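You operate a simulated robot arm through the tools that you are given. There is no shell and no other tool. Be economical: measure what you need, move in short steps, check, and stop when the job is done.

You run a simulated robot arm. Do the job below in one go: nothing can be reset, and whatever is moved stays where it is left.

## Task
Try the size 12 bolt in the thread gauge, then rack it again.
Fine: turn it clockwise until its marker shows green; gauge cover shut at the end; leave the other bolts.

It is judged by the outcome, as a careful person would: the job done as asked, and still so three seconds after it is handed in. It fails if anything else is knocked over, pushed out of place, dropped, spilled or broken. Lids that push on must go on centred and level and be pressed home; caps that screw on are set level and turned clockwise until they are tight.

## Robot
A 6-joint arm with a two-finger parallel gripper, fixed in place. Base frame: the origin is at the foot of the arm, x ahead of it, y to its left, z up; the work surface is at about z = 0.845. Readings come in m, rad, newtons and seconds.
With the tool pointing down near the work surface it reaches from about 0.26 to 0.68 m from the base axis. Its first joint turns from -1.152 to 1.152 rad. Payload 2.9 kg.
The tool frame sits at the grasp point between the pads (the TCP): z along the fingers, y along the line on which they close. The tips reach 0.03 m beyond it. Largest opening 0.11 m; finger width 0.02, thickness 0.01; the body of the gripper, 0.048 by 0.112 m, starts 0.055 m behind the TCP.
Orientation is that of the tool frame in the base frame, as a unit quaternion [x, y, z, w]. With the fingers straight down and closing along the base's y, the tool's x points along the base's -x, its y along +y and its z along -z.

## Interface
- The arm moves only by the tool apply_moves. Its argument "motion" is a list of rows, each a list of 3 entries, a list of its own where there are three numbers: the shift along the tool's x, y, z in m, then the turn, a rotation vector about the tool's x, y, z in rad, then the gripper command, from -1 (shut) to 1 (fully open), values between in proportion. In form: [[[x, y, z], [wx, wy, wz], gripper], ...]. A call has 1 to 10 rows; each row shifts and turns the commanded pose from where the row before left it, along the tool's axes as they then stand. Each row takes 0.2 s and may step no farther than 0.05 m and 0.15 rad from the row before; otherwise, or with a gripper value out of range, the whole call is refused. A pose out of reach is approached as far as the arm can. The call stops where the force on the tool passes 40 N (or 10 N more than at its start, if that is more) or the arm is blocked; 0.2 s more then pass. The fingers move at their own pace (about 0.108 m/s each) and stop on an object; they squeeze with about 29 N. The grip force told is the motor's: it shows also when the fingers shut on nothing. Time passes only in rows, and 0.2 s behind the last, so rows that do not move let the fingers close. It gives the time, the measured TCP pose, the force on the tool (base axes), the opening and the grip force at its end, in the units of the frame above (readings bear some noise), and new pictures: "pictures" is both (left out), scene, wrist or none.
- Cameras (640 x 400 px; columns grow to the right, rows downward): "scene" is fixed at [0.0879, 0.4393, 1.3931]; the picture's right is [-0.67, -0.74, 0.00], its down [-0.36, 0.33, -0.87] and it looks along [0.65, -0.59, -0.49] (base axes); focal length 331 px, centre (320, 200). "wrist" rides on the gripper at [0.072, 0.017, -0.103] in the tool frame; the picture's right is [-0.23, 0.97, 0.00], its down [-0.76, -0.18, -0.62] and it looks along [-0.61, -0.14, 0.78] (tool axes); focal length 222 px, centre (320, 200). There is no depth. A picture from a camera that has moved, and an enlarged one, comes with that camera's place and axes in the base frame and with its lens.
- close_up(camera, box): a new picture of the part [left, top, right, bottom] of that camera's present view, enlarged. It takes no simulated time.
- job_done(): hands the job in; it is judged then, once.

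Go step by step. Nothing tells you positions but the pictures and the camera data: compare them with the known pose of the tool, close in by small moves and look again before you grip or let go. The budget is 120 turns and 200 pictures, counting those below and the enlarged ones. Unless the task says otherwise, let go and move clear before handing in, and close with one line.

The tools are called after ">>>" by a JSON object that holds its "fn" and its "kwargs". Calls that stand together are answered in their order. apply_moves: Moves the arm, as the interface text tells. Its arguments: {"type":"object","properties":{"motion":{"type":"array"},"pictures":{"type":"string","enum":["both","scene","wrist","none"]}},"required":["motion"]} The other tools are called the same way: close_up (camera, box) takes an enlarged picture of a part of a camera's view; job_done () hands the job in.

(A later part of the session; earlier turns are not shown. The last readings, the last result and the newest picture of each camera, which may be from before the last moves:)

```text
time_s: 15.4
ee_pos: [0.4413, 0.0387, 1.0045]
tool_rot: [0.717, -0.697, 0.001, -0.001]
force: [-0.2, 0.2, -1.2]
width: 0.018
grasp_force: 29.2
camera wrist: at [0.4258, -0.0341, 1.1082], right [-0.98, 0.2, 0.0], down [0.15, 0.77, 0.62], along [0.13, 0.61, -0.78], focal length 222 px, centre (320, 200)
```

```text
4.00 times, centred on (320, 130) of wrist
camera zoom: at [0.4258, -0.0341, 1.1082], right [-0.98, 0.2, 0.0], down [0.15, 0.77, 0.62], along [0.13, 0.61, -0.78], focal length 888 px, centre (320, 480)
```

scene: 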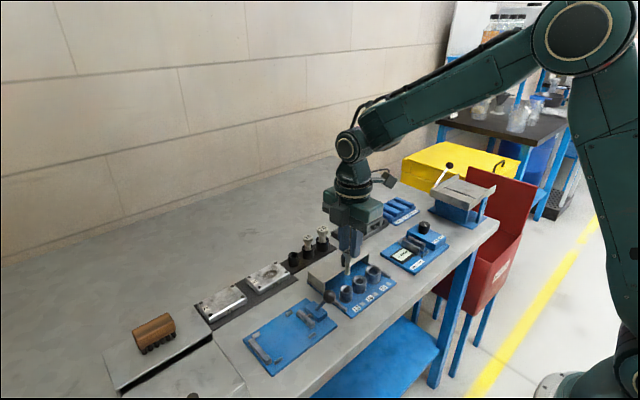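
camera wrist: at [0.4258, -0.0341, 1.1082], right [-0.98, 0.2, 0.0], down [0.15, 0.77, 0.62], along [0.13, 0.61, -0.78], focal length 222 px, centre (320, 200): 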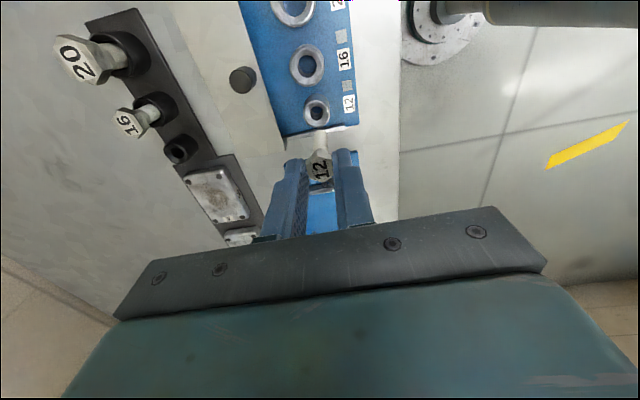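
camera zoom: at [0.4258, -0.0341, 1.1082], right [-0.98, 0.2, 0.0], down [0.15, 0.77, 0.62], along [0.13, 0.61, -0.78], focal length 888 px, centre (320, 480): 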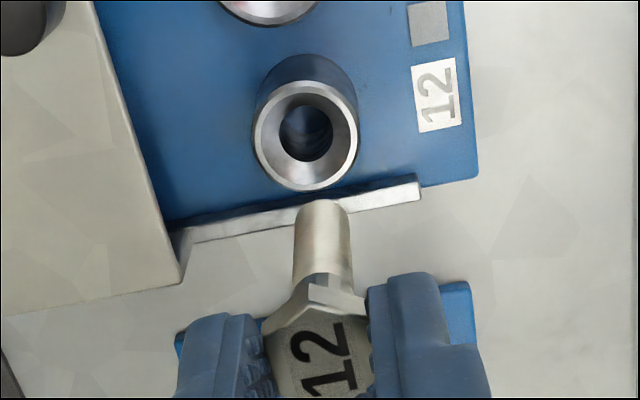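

The socket has a chamfered lead-in and is about 4 mm in x and -2 mm in y from the bolt axis. I'll correct and descend partway.

>>> {"fn": "apply_moves", "kwargs": {"motion": [[[0.0023, -0.0037, 0], [0, 0, 0], -1], [[0, 0, 0.015], [0, 0, 0], -1], [[0, 0, 0.015], [0, 0, 0], -1], [[0, 0, 0], [0, 0, 0], -1]]}}

>>> {"fn": "close_up", "kwargs": {"camera": "scene", "box": [310, 240, 406, 300]}}

>>> {"fn": "close_up", "kwargs": {"camera": "wrist", "box": [240, 80, 400, 180]}}

```text
time_s: 16.4
ee_pos: [0.446, 0.0355, 0.9723]
tool_rot: [0.717, -0.697, 0.001, -0.001]
force: [0.0, -0.9, -0.9]
width: 0.0181
grasp_force: 28.7
camera wrist: at [0.4296, -0.0373, 1.0763], right [-0.98, 0.2, 0.0], down [0.15, 0.77, 0.62], along [0.13, 0.61, -0.78], focal length 222 px, centre (320, 200)
```

scene: 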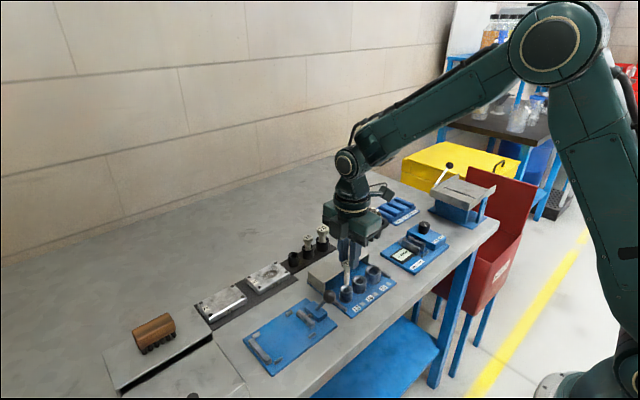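
wrist: 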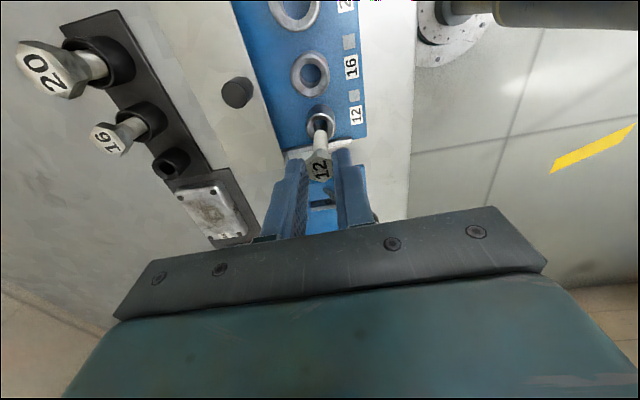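

```text
6.67 times, centred on (358, 270) of scene
camera zoom: at [0.0879, 0.4393, 1.3931], right [-0.67, -0.74, 0.0], down [-0.36, 0.33, -0.87], along [0.65, -0.59, -0.49], focal length 2205 px, centre (67, -267)
```

zoom: 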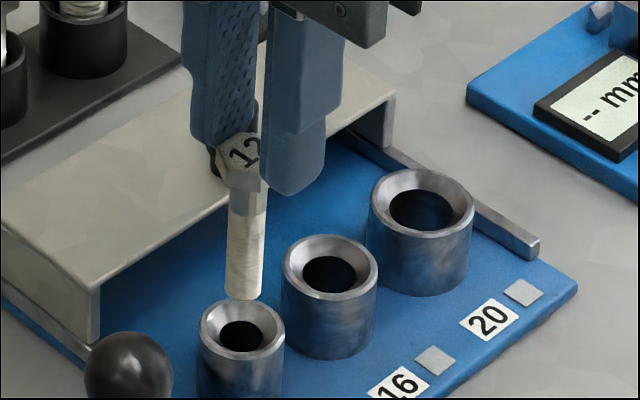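

```text
4.00 times, centred on (320, 130) of wrist
camera zoom: at [0.4296, -0.0373, 1.0763], right [-0.98, 0.2, 0.0], down [0.15, 0.77, 0.62], along [0.13, 0.61, -0.78], focal length 888 px, centre (320, 480)
```

zoom: 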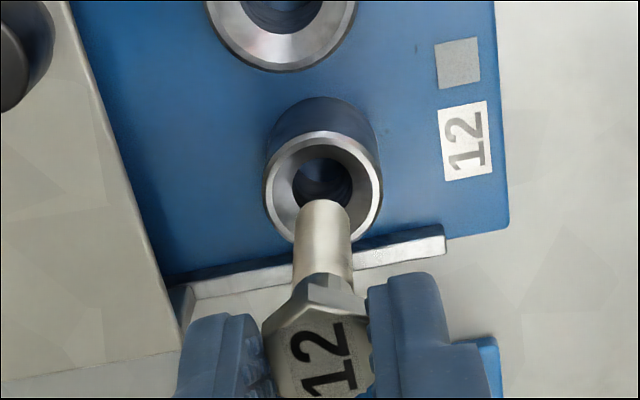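

The alignment looks within about 1 mm. I'll descend slowly into the chamfer.

>>> {"fn": "apply_moves", "kwargs": {"motion": [[[0.0008, 0, 0.008], [0, 0, 0], -1], [[0, 0, 0.006], [0, 0, 0], -1], [[0, 0, 0.004], [0, 0, 0], -1], [[0, 0, 0.003], [0, 0, 0], -1], [[0, 0, 0], [0, 0, 0], -1]]}}

>>> {"fn": "close_up", "kwargs": {"camera": "scene", "box": [310, 240, 406, 300]}}

>>> {"fn": "close_up", "kwargs": {"camera": "wrist", "box": [240, 80, 400, 180]}}

```text
time_s: 17.6
ee_pos: [0.4441, 0.0353, 0.9501]
tool_rot: [0.717, -0.697, 0.001, -0.001]
force: [-0.2, -1.4, -0.6]
width: 0.0179
grasp_force: 28.9
camera wrist: at [0.4294, -0.0375, 1.0556], right [-0.98, 0.2, 0.0], down [0.15, 0.77, 0.62], along [0.13, 0.61, -0.78], focal length 222 px, centre (320, 200)
```

scene: 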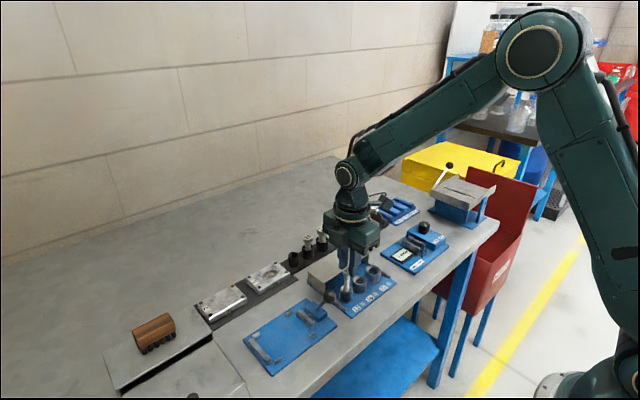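
wrist: 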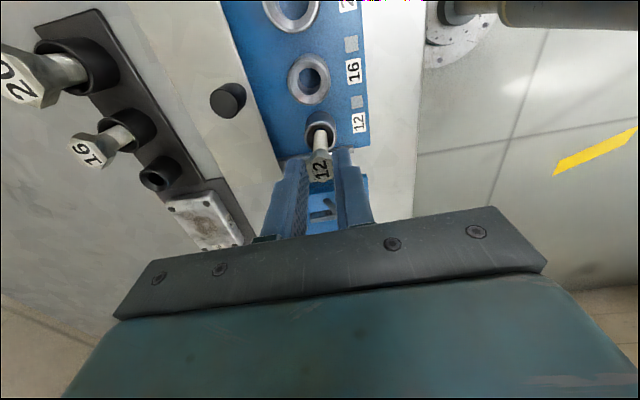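

```text
6.67 times, centred on (358, 270) of scene
camera zoom: at [0.0879, 0.4393, 1.3931], right [-0.67, -0.74, 0.0], down [-0.36, 0.33, -0.87], along [0.65, -0.59, -0.49], focal length 2205 px, centre (67, -267)
```

zoom: 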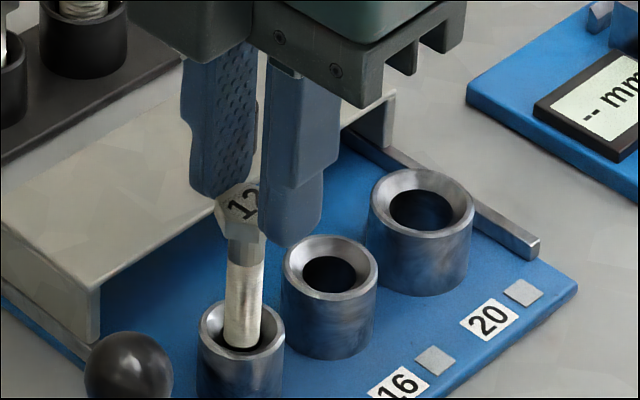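

```text
4.00 times, centred on (320, 130) of wrist
camera zoom: at [0.4294, -0.0375, 1.0556], right [-0.98, 0.2, 0.0], down [0.15, 0.77, 0.62], along [0.13, 0.61, -0.78], focal length 888 px, centre (320, 480)
```

zoom: 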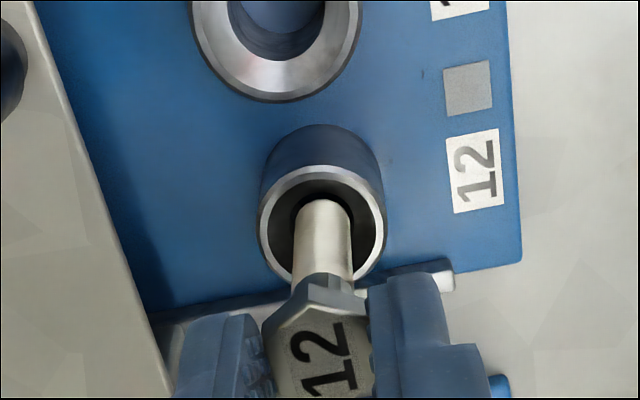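

The bolt end is in the mouth of the socket and centred. I'll keep lowering gently until it meets the thread.

>>> {"fn": "apply_moves", "kwargs": {"motion": [[[0, 0, 0.003], [0, 0, 0], -1], [[0, 0, 0.003], [0, 0, 0], -1], [[0, 0, 0.003], [0, 0, 0], -1], [[0, 0, 0], [0, 0, 0], -1]], "pictures": "none"}}

>>> {"fn": "close_up", "kwargs": {"camera": "scene", "box": [310, 240, 406, 300]}}

>>> {"fn": "close_up", "kwargs": {"camera": "wrist", "box": [240, 80, 400, 180]}}

```text
time_s: 18.6
ee_pos: [0.4442, 0.0361, 0.9437]
tool_rot: [0.717, -0.697, 0.002, -0.001]
force: [0.2, -0.1, -1.0]
width: 0.0181
grasp_force: 29.0
```

```text
6.67 times, centred on (358, 270) of scene
camera zoom: at [0.0879, 0.4393, 1.3931], right [-0.67, -0.74, 0.0], down [-0.36, 0.33, -0.87], along [0.65, -0.59, -0.49], focal length 2205 px, centre (67, -267)
```

zoom: 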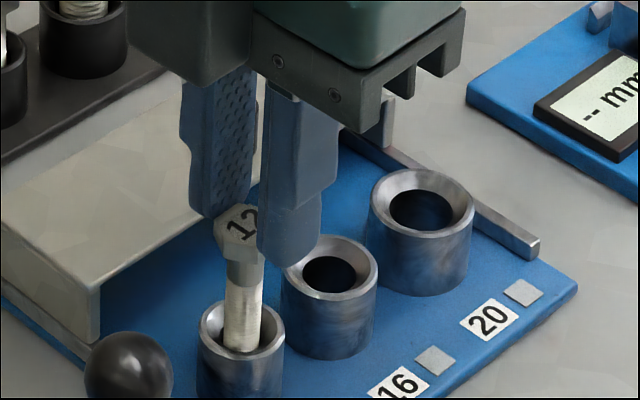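

```text
4.00 times, centred on (320, 130) of wrist
camera zoom: at [0.4293, -0.0375, 1.0472], right [-0.98, 0.2, 0.0], down [0.15, 0.77, 0.62], along [0.13, 0.61, -0.78], focal length 888 px, centre (320, 480)
```

zoom: 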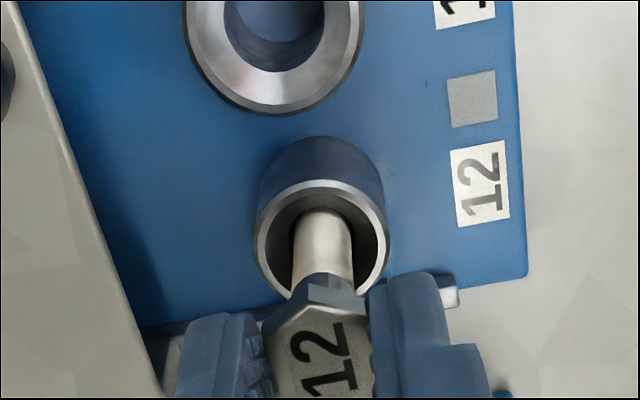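

>>> {"fn": "apply_moves", "kwargs": {"motion": [[[0, 0, 0.003], [0, 0, 0], -1], [[0, 0, 0.003], [0, 0, 0], -1], [[0, 0, 0.003], [0, 0, 0], -1], [[0, 0, 0], [0, 0, 0], -1]], "pictures": "none"}}

>>> {"fn": "close_up", "kwargs": {"camera": "scene", "box": [310, 240, 406, 300]}}

>>> {"fn": "close_up", "kwargs": {"camera": "wrist", "box": [240, 80, 400, 180]}}

```text
time_s: 19.6
ee_pos: [0.4447, 0.0365, 0.9343]
tool_rot: [0.718, -0.697, 0.002, -0.002]
force: [0.5, -0.4, -0.6]
width: 0.018
grasp_force: 28.7
```

```text
6.67 times, centred on (358, 270) of scene
camera zoom: at [0.0879, 0.4393, 1.3931], right [-0.67, -0.74, 0.0], down [-0.36, 0.33, -0.87], along [0.65, -0.59, -0.49], focal length 2205 px, centre (67, -267)
```

zoom: 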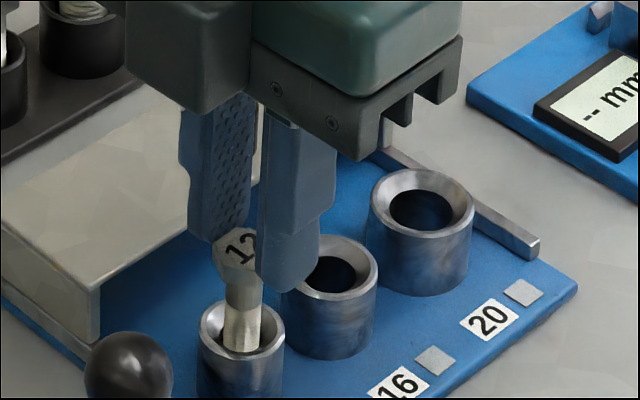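

```text
4.00 times, centred on (320, 130) of wrist
camera zoom: at [0.4289, -0.0369, 1.0378], right [-0.98, 0.2, 0.0], down [0.15, 0.77, 0.62], along [0.13, 0.61, -0.78], focal length 888 px, centre (320, 480)
```

zoom: 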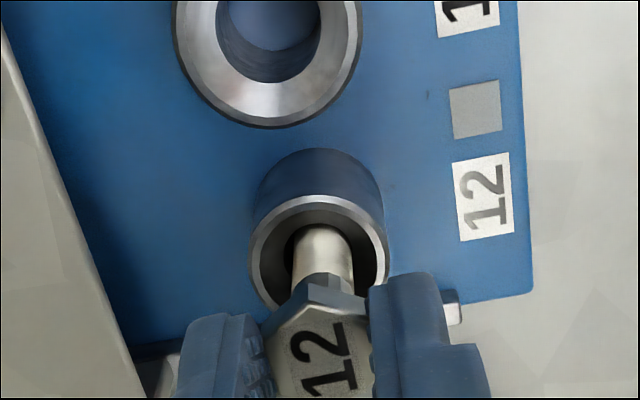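

The bolt is sliding freely into the bore. I'll nudge +x slightly and carry on until it stops.

>>> {"fn": "apply_moves", "kwargs": {"motion": [[[0, -0.0006, 0.003], [0, 0, 0], -1], [[0, 0, 0.003], [0, 0, 0], -1], [[0, 0, 0.002], [0, 0, 0], -1], [[0, 0, 0.002], [0, 0, 0], -1], [[0, 0, 0], [0, 0, 0], -1]], "pictures": "none"}}

>>> {"fn": "close_up", "kwargs": {"camera": "scene", "box": [310, 240, 406, 300]}}

>>> {"fn": "close_up", "kwargs": {"camera": "wrist", "box": [240, 80, 400, 180]}}

```text
time_s: 20.8
ee_pos: [0.4453, 0.0367, 0.9239]
tool_rot: [0.718, -0.696, 0.003, -0.004]
force: [-0.7, 0.4, 31.3]
width: 0.0179
grasp_force: 28.8
```

```text
6.67 times, centred on (358, 270) of scene
camera zoom: at [0.0874, 0.4393, 1.3932], right [-0.67, -0.74, 0.0], down [-0.36, 0.33, -0.87], along [0.65, -0.59, -0.49], focal length 2205 px, centre (67, -267)
```

zoom: 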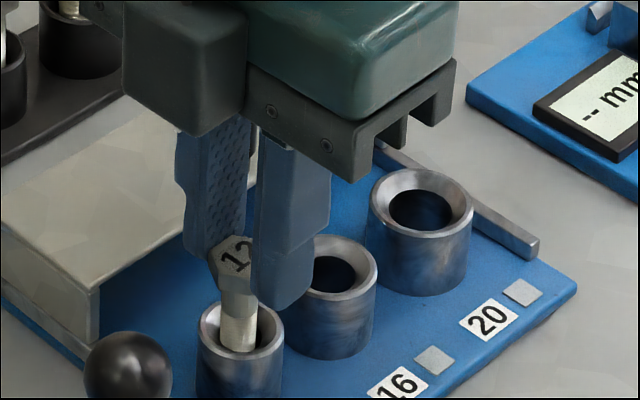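

```text
4.00 times, centred on (320, 130) of wrist
camera zoom: at [0.4301, -0.0374, 1.0287], right [-0.98, 0.2, -0.01], down [0.15, 0.77, 0.63], along [0.13, 0.61, -0.78], focal length 888 px, centre (320, 480)
```

zoom: 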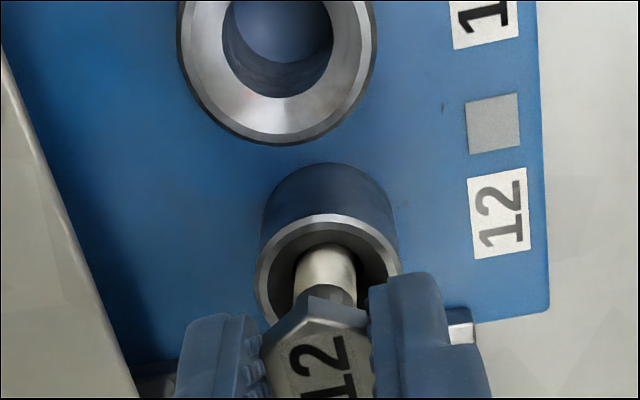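

The bolt now rests on the thread start at 31 N. I'll ease off a little and begin turning clockwise (+z of the tool).

>>> {"fn": "apply_moves", "kwargs": {"motion": [[[0, 0, -0.001], [0, 0, 0], -1], [[0, 0, 0], [0, 0, 0.12], -1], [[0, 0, 0], [0, 0, 0.12], -1], [[0, 0, 0], [0, 0, 0.12], -1], [[0, 0, 0], [0, 0, 0.12], -1]], "pictures": "none"}}

>>> {"fn": "close_up", "kwargs": {"camera": "scene", "box": [310, 240, 406, 300]}}

>>> {"fn": "close_up", "kwargs": {"camera": "wrist", "box": [240, 80, 400, 180]}}

```text
time_s: 22.0
ee_pos: [0.4439, 0.0364, 0.9256]
tool_rot: [-0.53, 0.848, 0.0, 0.001]
force: [-2.6, -1.4, 14.6]
width: 0.0182
grasp_force: 29.3
```

```text
6.67 times, centred on (358, 270) of scene
camera zoom: at [0.0876, 0.4393, 1.3932], right [-0.67, -0.74, 0.0], down [-0.36, 0.33, -0.87], along [0.65, -0.59, -0.49], focal length 2205 px, centre (67, -267)
```

zoom: 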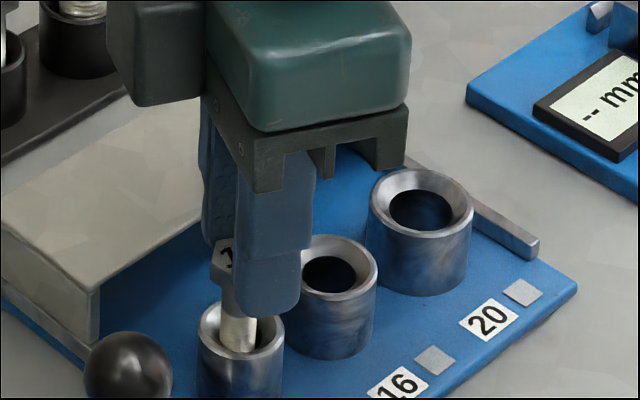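

```text
4.00 times, centred on (320, 130) of wrist
camera zoom: at [0.3975, -0.0219, 1.0286], right [-0.78, 0.63, 0.0], down [0.49, 0.61, 0.62], along [0.4, 0.48, -0.78], focal length 888 px, centre (320, 480)
```

zoom: 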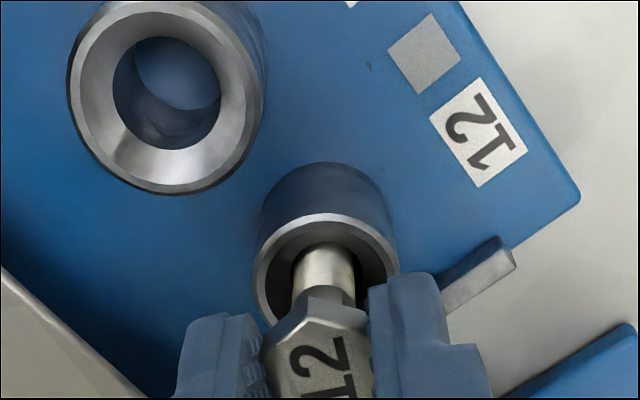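

>>> {"fn": "apply_moves", "kwargs": {"motion": [[[0, 0, 0.0001], [0, 0, 0.15], -1], [[0, 0, 0.0001], [0, 0, 0.15], -1], [[0, 0, 0.0001], [0, 0, 0.15], -1], [[0, 0, 0.0001], [0, 0, 0.15], -1], [[0, 0, 0.0001], [0, 0, 0.15], -1], [[0, 0, 0.0001], [0, 0, 0.15], -1], [[0, 0, 0.0001], [0, 0, 0.15], -1], [[0, 0, 0.0001], [0, 0, 0.15], -1], [[0, 0, 0.0001], [0, 0, 0.15], -1], [[0, 0, 0.0001], [0, 0, 0.15], -1]], "pictures": "none"}}

>>> {"fn": "close_up", "kwargs": {"camera": "scene", "box": [310, 240, 406, 300]}}

>>> {"fn": "close_up", "kwargs": {"camera": "wrist", "box": [240, 80, 400, 180]}}

```text
time_s: 24.2
ee_pos: [0.4439, 0.0374, 0.9241]
tool_rot: [0.189, 0.982, 0.001, 0.001]
force: [-12.2, 9.3, 11.4]
width: 0.0179
grasp_force: 29.0
```

```text
6.67 times, centred on (358, 270) of scene
camera zoom: at [0.0874, 0.4395, 1.3931], right [-0.67, -0.74, 0.0], down [-0.36, 0.33, -0.87], along [0.65, -0.59, -0.49], focal length 2205 px, centre (67, -267)
```

zoom: 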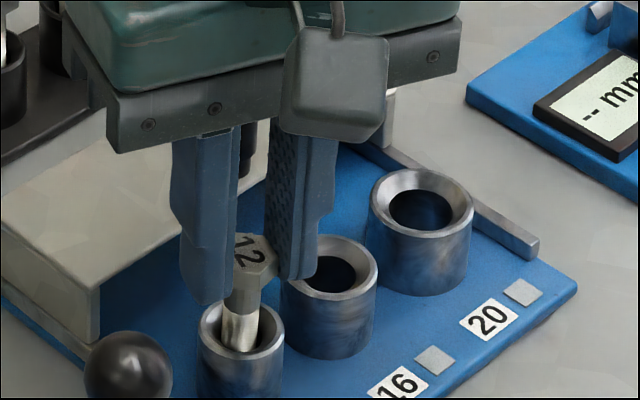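

```text
4.00 times, centred on (320, 130) of wrist
camera zoom: at [0.3829, 0.0795, 1.028], right [0.57, 0.82, 0.0], down [0.64, -0.45, 0.62], along [0.51, -0.36, -0.78], focal length 888 px, centre (320, 480)
```

zoom: 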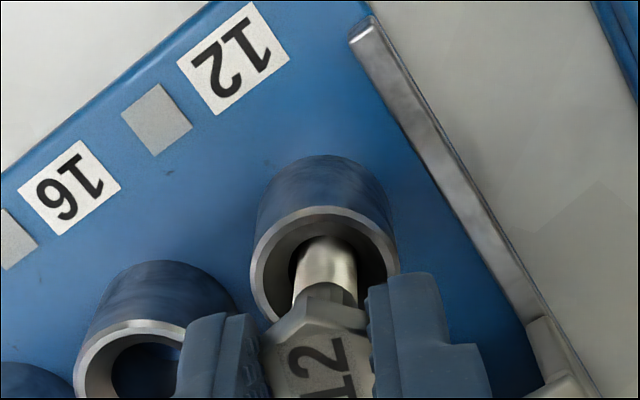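

The bolt turns with the gripper, but a side load of about 15 N is building because my grip is slightly off the bolt axis. I'll relieve it by shifting along the force.

>>> {"fn": "apply_moves", "kwargs": {"motion": [[[0.0012, 0.0005, 0], [0, 0, 0], -1], [[0, 0, 0], [0, 0, 0], -1]], "pictures": "none"}}

```text
time_s: 24.8
ee_pos: [0.4442, 0.0372, 0.9237]
tool_rot: [0.188, 0.982, 0.0, 0.002]
force: [-8.7, 7.5, 8.4]
width: 0.018
grasp_force: 29.1
```

>>> {"fn": "apply_moves", "kwargs": {"motion": [[[0.0014, 0.0005, 0], [0, 0, 0], -1], [[0.0014, 0.0005, 0], [0, 0, 0], -1], [[0, 0, 0], [0, 0, 0], -1]], "pictures": "none"}}

```text
time_s: 25.6
ee_pos: [0.4428, 0.0386, 0.9242]
tool_rot: [0.189, 0.982, 0.0, 0.002]
force: [1.6, -2.0, -1.6]
width: 0.0182
grasp_force: 29.2
```

The side load is gone; the bolt axis is about 2.7 mm off the TCP along tool -x. I'll continue clockwise, orbiting about the bolt axis.

>>> {"fn": "apply_moves", "kwargs": {"motion": [[[0, 0.0004, 0.0002], [0, 0, 0.15], -1], [[0, 0.0004, 0.0002], [0, 0, 0.15], -1], [[0, 0.0004, 0.0002], [0, 0, 0.15], -1], [[0, 0.0004, 0.0002], [0, 0, 0.15], -1], [[0, 0.0004, 0.0002], [0, 0, 0.15], -1], [[0, 0.0004, 0.0002], [0, 0, 0.15], -1], [[0, 0.0004, 0.0002], [0, 0, 0.15], -1], [[0, 0.0004, 0.0002], [0, 0, 0.15], -1]], "pictures": "none"}}

>>> {"fn": "close_up", "kwargs": {"camera": "scene", "box": [310, 240, 406, 300]}}

>>> {"fn": "close_up", "kwargs": {"camera": "wrist", "box": [240, 80, 400, 180]}}

```text
time_s: 27.4
ee_pos: [0.4446, 0.0413, 0.9215]
tool_rot: [0.711, 0.703, 0.004, 0.003]
force: [-0.2, -2.6, 30.0]
width: 0.0182
grasp_force: 28.5
```

```text
6.67 times, centred on (358, 270) of scene
camera zoom: at [0.0875, 0.4393, 1.3932], right [-0.67, -0.74, 0.0], down [-0.36, 0.33, -0.87], along [0.65, -0.59, -0.49], focal length 2205 px, centre (67, -267)
```

zoom: 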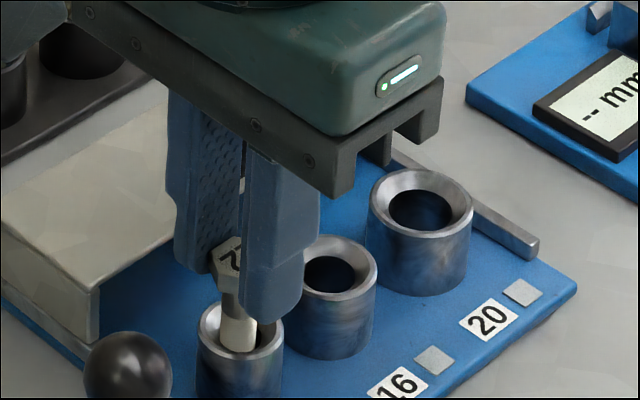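

```text
4.00 times, centred on (320, 130) of wrist
camera zoom: at [0.462, 0.1128, 1.0273], right [0.97, -0.24, 0.01], down [-0.19, -0.76, 0.62], along [-0.14, -0.6, -0.78], focal length 888 px, centre (320, 480)
```

zoom: 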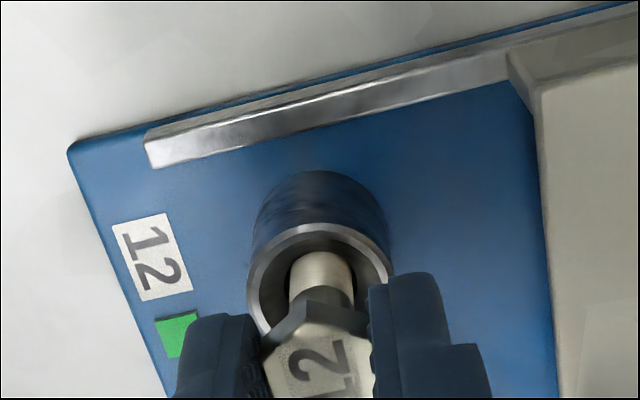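

The 12 marker shows green. I'll ease the down-force, check that it still shows green, then unscrew counter-clockwise.

>>> {"fn": "apply_moves", "kwargs": {"motion": [[[0, 0, -0.001], [0, 0, 0], -1], [[0, 0, 0], [0, 0, 0], -1]], "pictures": "wrist"}}

```text
time_s: 28.0
ee_pos: [0.4444, 0.04, 0.9232]
tool_rot: [0.711, 0.703, 0.003, 0.001]
force: [2.0, 0.5, 22.6]
width: 0.0181
grasp_force: 28.6
camera wrist: at [0.4615, 0.1129, 1.0271], right [0.97, -0.24, 0.0], down [-0.19, -0.76, 0.62], along [-0.14, -0.6, -0.78], focal length 222 px, centre (320, 200)
```

wrist: 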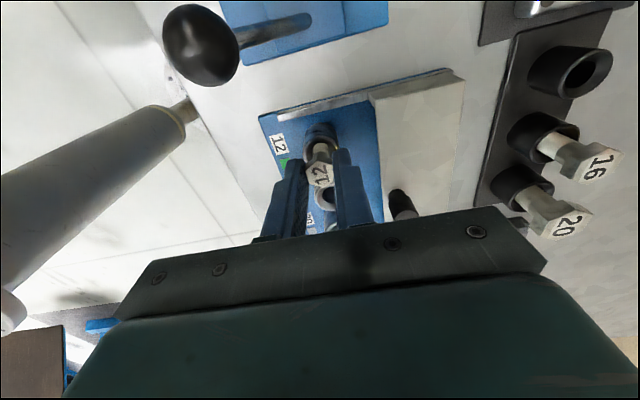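

It is still green. Now unscrewing along the same orbit.

>>> {"fn": "apply_moves", "kwargs": {"motion": [[[0, -0.0004, -0.001], [0, 0, -0.15], -1], [[0, -0.0004, -0.0003], [0, 0, -0.15], -1], [[0, -0.0004, -0.0002], [0, 0, -0.15], -1], [[0, -0.0004, -0.0002], [0, 0, -0.15], -1], [[0, -0.0004, -0.0002], [0, 0, -0.15], -1], [[0, -0.0004, -0.0002], [0, 0, -0.15], -1], [[0, -0.0004, -0.0002], [0, 0, -0.15], -1], [[0, -0.0004, -0.0002], [0, 0, -0.15], -1], [[0, -0.0004, -0.0002], [0, 0, -0.15], -1], [[0, -0.0004, -0.0002], [0, 0, -0.15], -1]], "pictures": "none"}}

```text
time_s: 30.2
ee_pos: [0.441, 0.0388, 0.9262]
tool_rot: [0.039, 0.999, 0.0, 0.002]
force: [0.9, -1.1, -1.3]
width: 0.0179
grasp_force: 29.2
```

>>> {"fn": "apply_moves", "kwargs": {"motion": [[[0, -0.0004, -0.0002], [0, 0, -0.15], -1], [[0, -0.0004, -0.0002], [0, 0, -0.15], -1], [[0, -0.0004, -0.0002], [0, 0, -0.15], -1], [[0, -0.0004, -0.0002], [0, 0, -0.15], -1], [[0, -0.0004, -0.0002], [0, 0, -0.15], -1], [[0, -0.0004, -0.0002], [0, 0, -0.15], -1], [[0, -0.0004, -0.0002], [0, 0, -0.15], -1], [[0, -0.0004, -0.0002], [0, 0, -0.15], -1], [[0, -0.0004, -0.0002], [0, 0, -0.15], -1], [[0, -0.0004, -0.0002], [0, 0, -0.15], -1]], "pictures": "none"}}

>>> {"fn": "apply_moves", "kwargs": {"motion": [[[0, -0.0004, -0.0002], [0, 0, -0.15], -1], [[0, -0.0004, -0.0002], [0, 0, -0.08], -1], [[0, 0, 0], [0, 0, 0], -1]]}}

>>> {"fn": "close_up", "kwargs": {"camera": "scene", "box": [310, 240, 406, 300]}}

>>> {"fn": "close_up", "kwargs": {"camera": "wrist", "box": [240, 80, 400, 180]}}

```text
time_s: 32.4
ee_pos: [0.4435, 0.0361, 0.9284]
tool_rot: [-0.652, 0.758, -0.001, 0.002]
force: [1.2, -1.0, 0.0]
width: 0.0181
grasp_force: 29.0
```

```text
time_s: 33.2
ee_pos: [0.4432, 0.0356, 0.9289]
tool_rot: [0.735, -0.678, 0.001, -0.001]
force: [-0.4, -0.8, -0.5]
width: 0.0178
grasp_force: 29.5
camera wrist: at [0.4327, -0.0379, 1.0326], right [-0.99, 0.15, 0.0], down [0.11, 0.77, 0.62], along [0.1, 0.62, -0.78], focal length 222 px, centre (320, 200)
```

scene: 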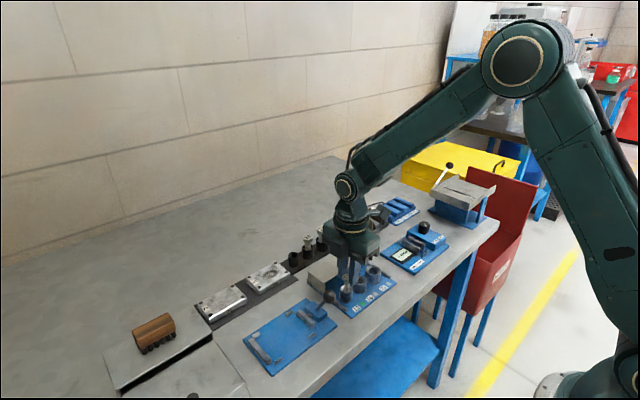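
wrist: 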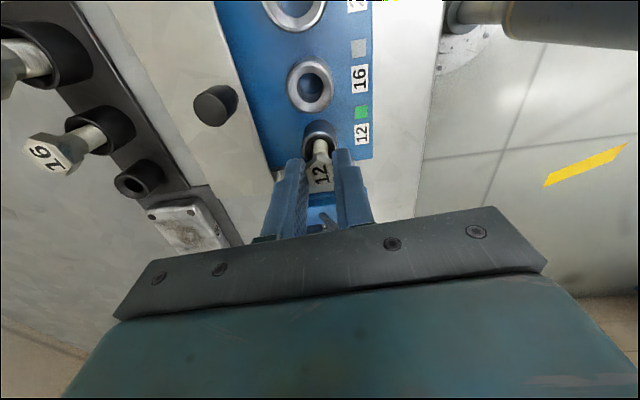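

```text
6.67 times, centred on (358, 270) of scene
camera zoom: at [0.0879, 0.4393, 1.3931], right [-0.67, -0.74, 0.0], down [-0.36, 0.33, -0.87], along [0.65, -0.59, -0.49], focal length 2205 px, centre (67, -267)
```

zoom: 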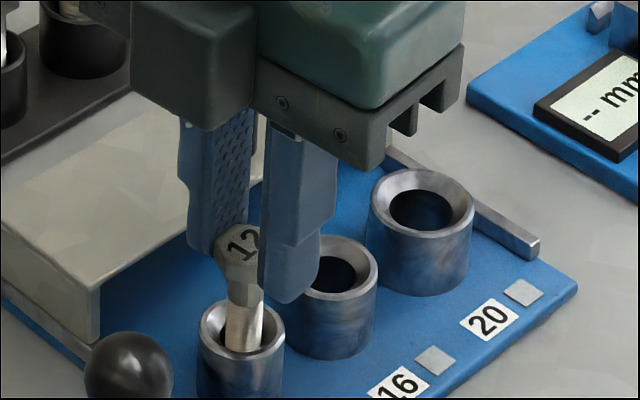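

```text
4.00 times, centred on (320, 130) of wrist
camera zoom: at [0.4327, -0.0379, 1.0326], right [-0.99, 0.15, 0.0], down [0.11, 0.77, 0.62], along [0.1, 0.62, -0.78], focal length 888 px, centre (320, 480)
```

zoom: 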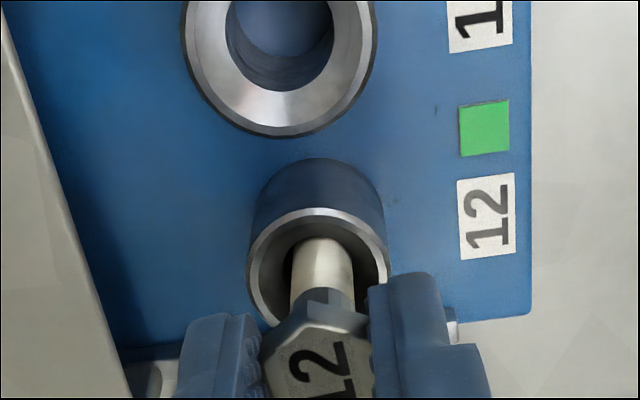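

The marker stays green and the bolt is turned back out. I'll lift it gently straight up.

>>> {"fn": "apply_moves", "kwargs": {"motion": [[[0, 0, -0.004], [0, 0, 0], -1], [[0, 0, -0.006], [0, 0, 0], -1], [[0, 0, -0.008], [0, 0, 0], -1], [[0, 0, -0.01], [0, 0, 0], -1], [[0, 0, -0.015], [0, 0, 0], -1], [[0, 0, -0.015], [0, 0, 0], -1], [[0, 0, -0.016], [0, 0, 0], -1], [[0, 0, 0], [0, 0, 0], -1]]}}

>>> {"fn": "close_up", "kwargs": {"camera": "scene", "box": [310, 240, 406, 300]}}

>>> {"fn": "close_up", "kwargs": {"camera": "wrist", "box": [240, 80, 400, 180]}}

```text
time_s: 35.0
ee_pos: [0.4432, 0.0374, 1.0029]
tool_rot: [0.734, -0.679, 0.001, -0.001]
force: [0.4, -0.4, 0.5]
width: 0.0181
grasp_force: 29.0
camera wrist: at [0.4323, -0.0377, 1.1072], right [-0.99, 0.15, 0.0], down [0.12, 0.77, 0.62], along [0.1, 0.62, -0.78], focal length 222 px, centre (320, 200)
```

scene: 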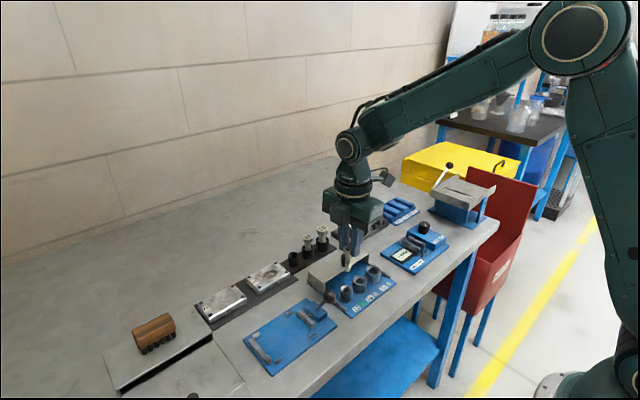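
wrist: 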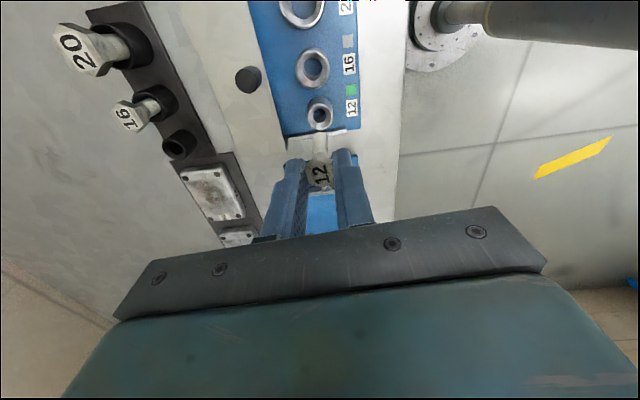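

```text
6.67 times, centred on (358, 270) of scene
camera zoom: at [0.0879, 0.4393, 1.3931], right [-0.67, -0.74, 0.0], down [-0.36, 0.33, -0.87], along [0.65, -0.59, -0.49], focal length 2205 px, centre (67, -267)
```

zoom: 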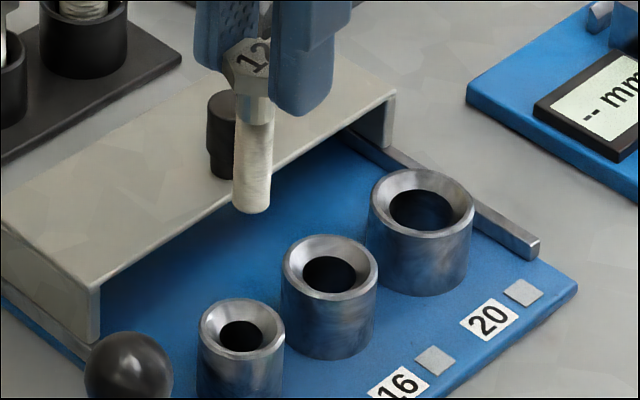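

```text
4.00 times, centred on (320, 130) of wrist
camera zoom: at [0.4323, -0.0377, 1.1072], right [-0.99, 0.15, 0.0], down [0.12, 0.77, 0.62], along [0.1, 0.62, -0.78], focal length 888 px, centre (320, 480)
```

zoom: 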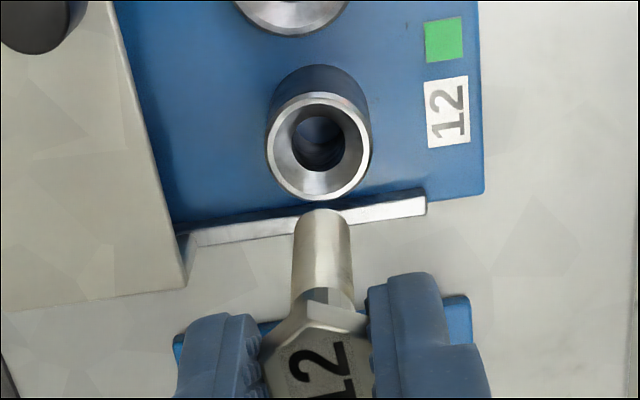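

The bolt is out cleanly and the marker is latched green. I'll carry it back above its cup in the rack.

>>> {"fn": "apply_moves", "kwargs": {"motion": [[[0.0008, -0.043, 0], [0, 0, 0], -1], [[0.0008, -0.043, 0], [0, 0, 0], -1], [[0.0008, -0.043, 0], [0, 0, 0], -1], [[0.0008, -0.043, 0], [0, 0, 0], -1], [[0, 0, 0], [0, 0, 0], -1], [[0, 0, 0], [0, 0, 0], -1]], "pictures": "none"}}

>>> {"fn": "close_up", "kwargs": {"camera": "scene", "box": [260, 210, 356, 270]}}

>>> {"fn": "close_up", "kwargs": {"camera": "wrist", "box": [240, 80, 400, 180]}}

```text
time_s: 36.4
ee_pos: [0.6162, 0.0472, 1.0023]
tool_rot: [0.735, -0.678, 0.001, -0.002]
force: [0.1, -0.4, -0.7]
width: 0.0179
grasp_force: 28.9
```

```text
6.67 times, centred on (308, 240) of scene
camera zoom: at [0.0879, 0.4393, 1.3931], right [-0.67, -0.74, 0.0], down [-0.36, 0.33, -0.87], along [0.65, -0.59, -0.49], focal length 2205 px, centre (400, -67)
```

zoom: 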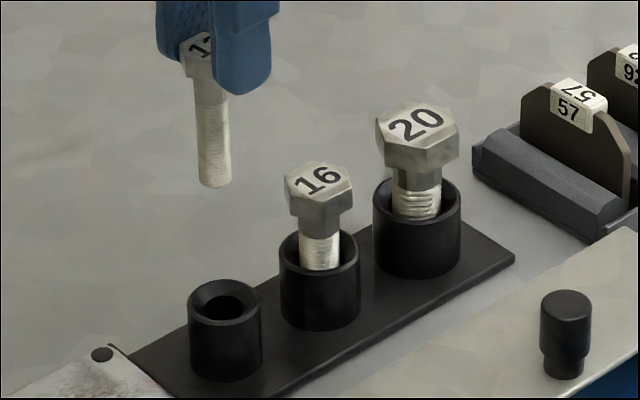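

```text
4.00 times, centred on (320, 130) of wrist
camera zoom: at [0.6052, -0.0261, 1.1066], right [-0.99, 0.15, 0.0], down [0.12, 0.77, 0.62], along [0.1, 0.62, -0.78], focal length 888 px, centre (320, 480)
```

zoom: 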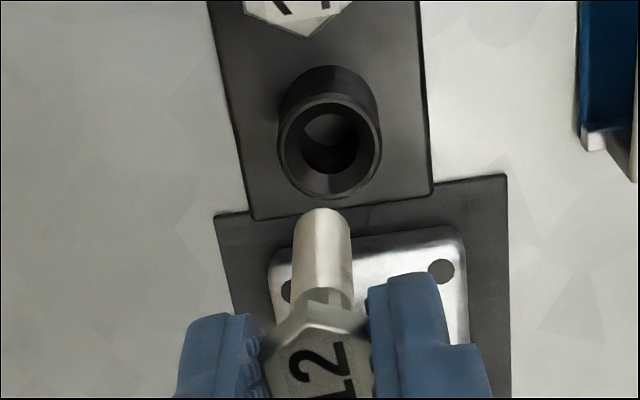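

The cup is about 2 mm toward -x. I'll correct and descend partway.

>>> {"fn": "apply_moves", "kwargs": {"motion": [[[0, 0.0022, 0], [0, 0, 0], -1], [[0, 0, 0.015], [0, 0, 0], -1], [[0, 0, 0.015], [0, 0, 0], -1], [[0, 0, 0.01], [0, 0, 0], -1], [[0, 0, 0], [0, 0, 0], -1]], "pictures": "none"}}

>>> {"fn": "close_up", "kwargs": {"camera": "scene", "box": [260, 210, 356, 270]}}

>>> {"fn": "close_up", "kwargs": {"camera": "wrist", "box": [240, 80, 400, 180]}}

```text
time_s: 37.6
ee_pos: [0.6149, 0.0452, 0.9637]
tool_rot: [0.734, -0.679, 0.002, -0.001]
force: [0.8, 0.2, -0.4]
width: 0.0178
grasp_force: 29.2
```

```text
6.67 times, centred on (308, 240) of scene
camera zoom: at [0.0879, 0.4393, 1.3931], right [-0.67, -0.74, 0.0], down [-0.36, 0.33, -0.87], along [0.65, -0.59, -0.49], focal length 2205 px, centre (400, -67)
```

zoom: 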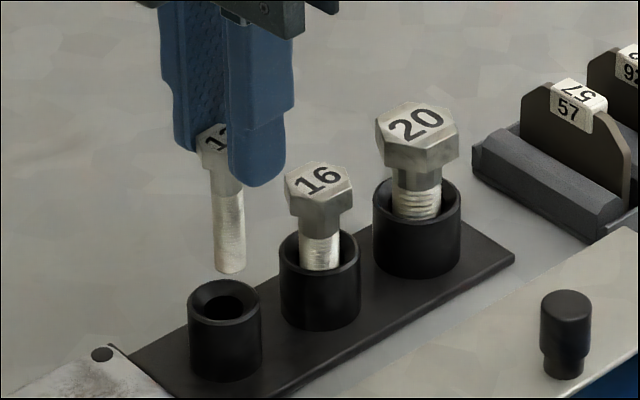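

```text
4.00 times, centred on (320, 130) of wrist
camera zoom: at [0.6024, -0.0292, 1.0677], right [-0.99, 0.15, 0.0], down [0.12, 0.77, 0.62], along [0.1, 0.62, -0.78], focal length 888 px, centre (320, 480)
```

zoom: 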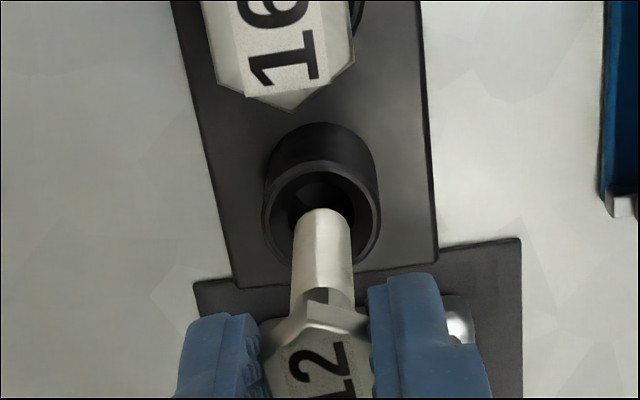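

The bolt needs about 2 mm in +y. I'll correct and lower slowly into the cup.

>>> {"fn": "apply_moves", "kwargs": {"motion": [[[-0.0023, 0, 0], [0, 0, 0], -1], [[0, 0, 0.006], [0, 0, 0], -1], [[0, 0, 0.005], [0, 0, 0], -1], [[0, 0, 0.004], [0, 0, 0], -1], [[0, 0, 0], [0, 0, 0], -1]], "pictures": "none"}}

>>> {"fn": "close_up", "kwargs": {"camera": "scene", "box": [260, 210, 356, 270]}}

>>> {"fn": "close_up", "kwargs": {"camera": "wrist", "box": [240, 80, 400, 180]}}

```text
time_s: 38.8
ee_pos: [0.6128, 0.0472, 0.9474]
tool_rot: [0.734, -0.679, 0.001, -0.001]
force: [0.7, 0.3, -0.9]
width: 0.0181
grasp_force: 28.9
```

```text
6.67 times, centred on (308, 240) of scene
camera zoom: at [0.0879, 0.4393, 1.3931], right [-0.67, -0.74, 0.0], down [-0.36, 0.33, -0.87], along [0.65, -0.59, -0.49], focal length 2205 px, centre (400, -67)
```

zoom: 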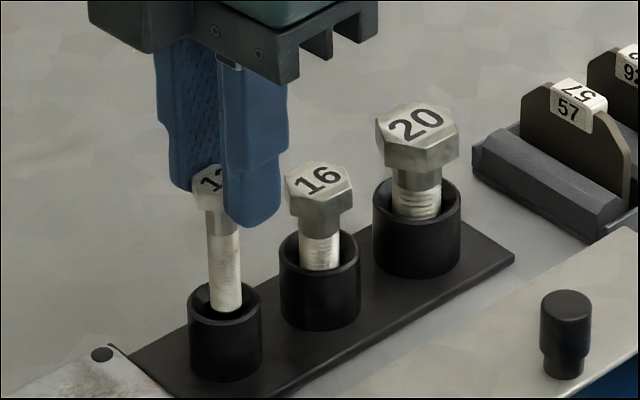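

```text
4.00 times, centred on (320, 130) of wrist
camera zoom: at [0.6018, -0.0259, 1.0519], right [-0.99, 0.15, 0.0], down [0.12, 0.77, 0.62], along [0.1, 0.62, -0.78], focal length 888 px, centre (320, 480)
```

zoom: 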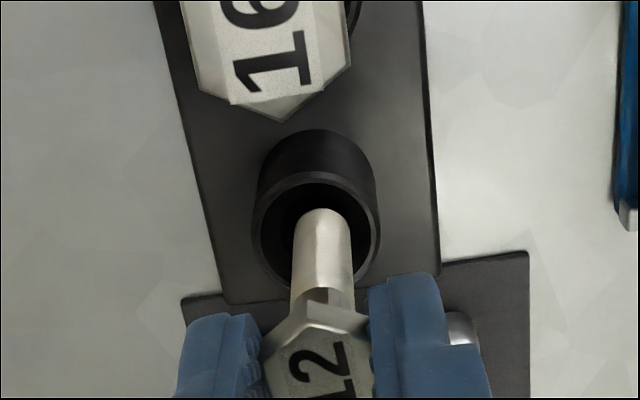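

>>> {"fn": "apply_moves", "kwargs": {"motion": [[[0, -0.0007, 0.004], [0, 0, 0], -1], [[0, 0, 0.004], [0, 0, 0], -1], [[0, 0, 0.004], [0, 0, 0], -1], [[0, 0, 0.003], [0, 0, 0], -1], [[0, 0, 0], [0, 0, 0], -1]], "pictures": "none"}}

>>> {"fn": "close_up", "kwargs": {"camera": "scene", "box": [260, 210, 356, 270]}}

>>> {"fn": "close_up", "kwargs": {"camera": "wrist", "box": [240, 80, 400, 180]}}

```text
time_s: 40.0
ee_pos: [0.6148, 0.0482, 0.932]
tool_rot: [0.735, -0.678, 0.002, -0.001]
force: [0.2, -0.7, -1.1]
width: 0.0179
grasp_force: 29.0
```

```text
6.67 times, centred on (308, 240) of scene
camera zoom: at [0.0879, 0.4393, 1.3931], right [-0.67, -0.74, 0.0], down [-0.36, 0.33, -0.87], along [0.65, -0.59, -0.49], focal length 2205 px, centre (400, -67)
```

zoom: 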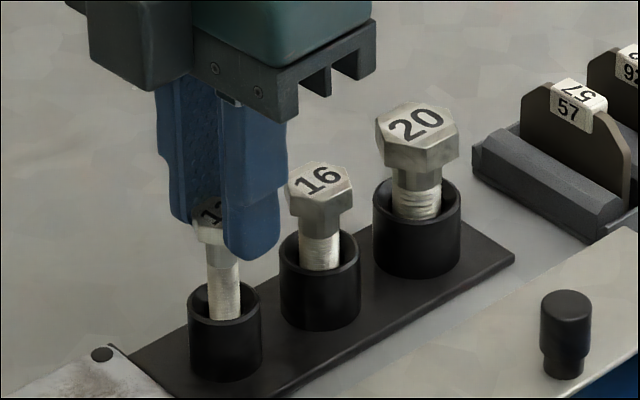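

```text
4.00 times, centred on (320, 130) of wrist
camera zoom: at [0.6028, -0.0259, 1.0367], right [-0.99, 0.15, 0.0], down [0.12, 0.77, 0.62], along [0.1, 0.62, -0.78], focal length 888 px, centre (320, 480)
```

zoom: 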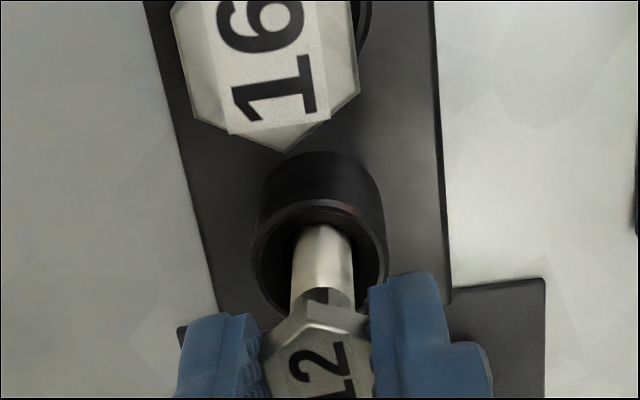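

It is centred and going in. I'll lower until it touches the bottom.

>>> {"fn": "apply_moves", "kwargs": {"motion": [[[0, 0, 0.003], [0, 0, 0], -1], [[0, 0, 0.002], [0, 0, 0], -1], [[0, 0, 0.0015], [0, 0, 0], -1], [[0, 0, 0], [0, 0, 0], -1]], "pictures": "none"}}

>>> {"fn": "close_up", "kwargs": {"camera": "scene", "box": [260, 210, 356, 270]}}

```text
time_s: 41.0
ee_pos: [0.6143, 0.0478, 0.9267]
tool_rot: [0.734, -0.679, 0.0, -0.002]
force: [-0.1, -0.5, -2.1]
width: 0.0181
grasp_force: 29.3
```

```text
6.67 times, centred on (308, 240) of scene
camera zoom: at [0.0879, 0.4393, 1.3931], right [-0.67, -0.74, 0.0], down [-0.36, 0.33, -0.87], along [0.65, -0.59, -0.49], focal length 2205 px, centre (400, -67)
```

zoom: 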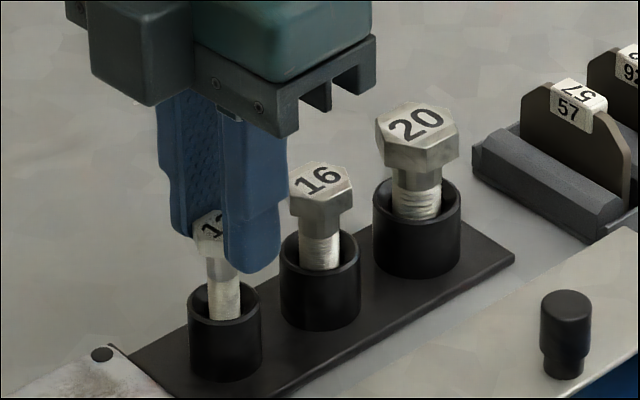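

>>> {"fn": "apply_moves", "kwargs": {"motion": [[[0, 0, 0.0015], [0, 0, 0], -1], [[0, 0, 0.001], [0, 0, 0], -1], [[0, 0, 0], [0, 0, 0], -1]], "pictures": "none"}}

```text
time_s: 41.8
ee_pos: [0.6151, 0.0483, 0.9229]
tool_rot: [0.734, -0.679, 0.001, -0.001]
force: [0.0, -0.5, 0.1]
width: 0.018
grasp_force: 29.3
```

>>> {"fn": "apply_moves", "kwargs": {"motion": [[[0, 0, 0.0012], [0, 0, 0], -1], [[0, 0, 0], [0, 0, 0], -1]], "pictures": "none"}}

>>> {"fn": "close_up", "kwargs": {"camera": "scene", "box": [270, 220, 334, 260]}}

```text
time_s: 42.4
ee_pos: [0.6163, 0.0487, 0.9227]
tool_rot: [0.734, -0.679, 0.002, -0.001]
force: [-0.1, 0.3, -0.3]
width: 0.018
grasp_force: 29.1
```

```text
10.00 times, centred on (302, 240) of scene
camera zoom: at [0.0879, 0.4393, 1.3931], right [-0.67, -0.74, 0.0], down [-0.36, 0.33, -0.87], along [0.65, -0.59, -0.49], focal length 3308 px, centre (500, -200)
```

zoom: 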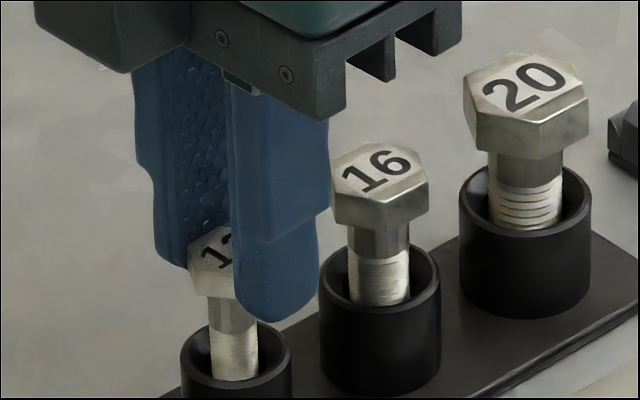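

>>> {"fn": "apply_moves", "kwargs": {"motion": [[[0, 0, 0.001], [0, 0, 0], -1], [[0, 0, 0.001], [0, 0, 0], -1], [[0, 0, 0], [0, 0, 0], -1]], "pictures": "none"}}

```text
time_s: 43.2
ee_pos: [0.6156, 0.0488, 0.9212]
tool_rot: [0.734, -0.679, 0.002, -0.003]
force: [-0.5, -2.7, 8.7]
width: 0.0178
grasp_force: 28.9
```

Contact at the cup bottom, so it is seated. I'll release and rise straight up.

>>> {"fn": "apply_moves", "kwargs": {"motion": [[[0, 0, -0.0007], [0, 0, 0], -1], [[0, 0, 0], [0, 0, 0], -0.5], [[0, 0, 0], [0, 0, 0], -0.3], [[0, 0, 0], [0, 0, 0], -0.3], [[0, 0, -0.02], [0, 0, 0], -0.3], [[0, 0, -0.03], [0, 0, 0], -0.3], [[0, 0, -0.03], [0, 0, 0], -0.3], [[0, 0, 0], [0, 0, 0], -0.3]]}}

>>> {"fn": "close_up", "kwargs": {"camera": "scene", "box": [270, 220, 334, 260]}}

```text
time_s: 45.0
ee_pos: [0.6144, 0.0471, 1.0002]
tool_rot: [0.735, -0.678, 0.002, -0.001]
force: [-0.1, -0.7, -0.5]
width: 0.0385
grasp_force: 0.1
camera wrist: at [0.6029, -0.0261, 1.1043], right [-0.99, 0.15, 0.0], down [0.12, 0.77, 0.62], along [0.1, 0.62, -0.78], focal length 222 px, centre (320, 200)
```

scene: 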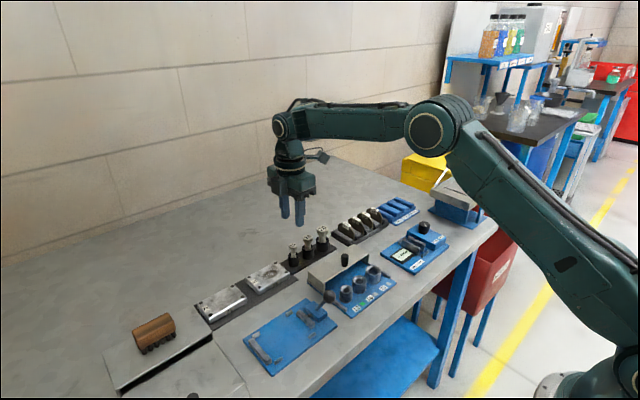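
wrist: 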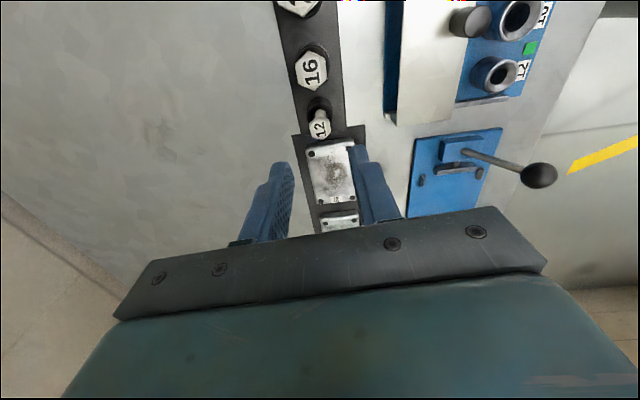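

```text
10.00 times, centred on (302, 240) of scene
camera zoom: at [0.0879, 0.4393, 1.3931], right [-0.67, -0.74, 0.0], down [-0.36, 0.33, -0.87], along [0.65, -0.59, -0.49], focal length 3308 px, centre (500, -200)
```

zoom: 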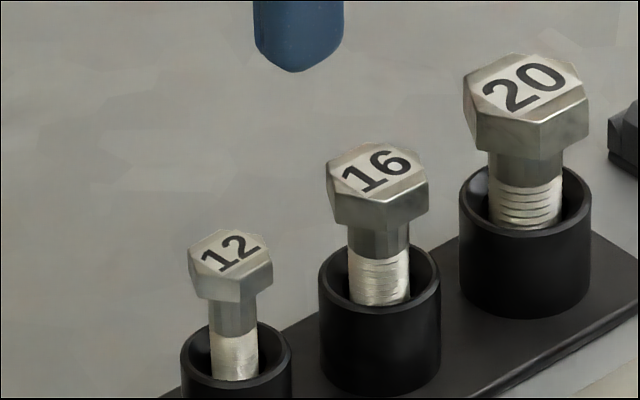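

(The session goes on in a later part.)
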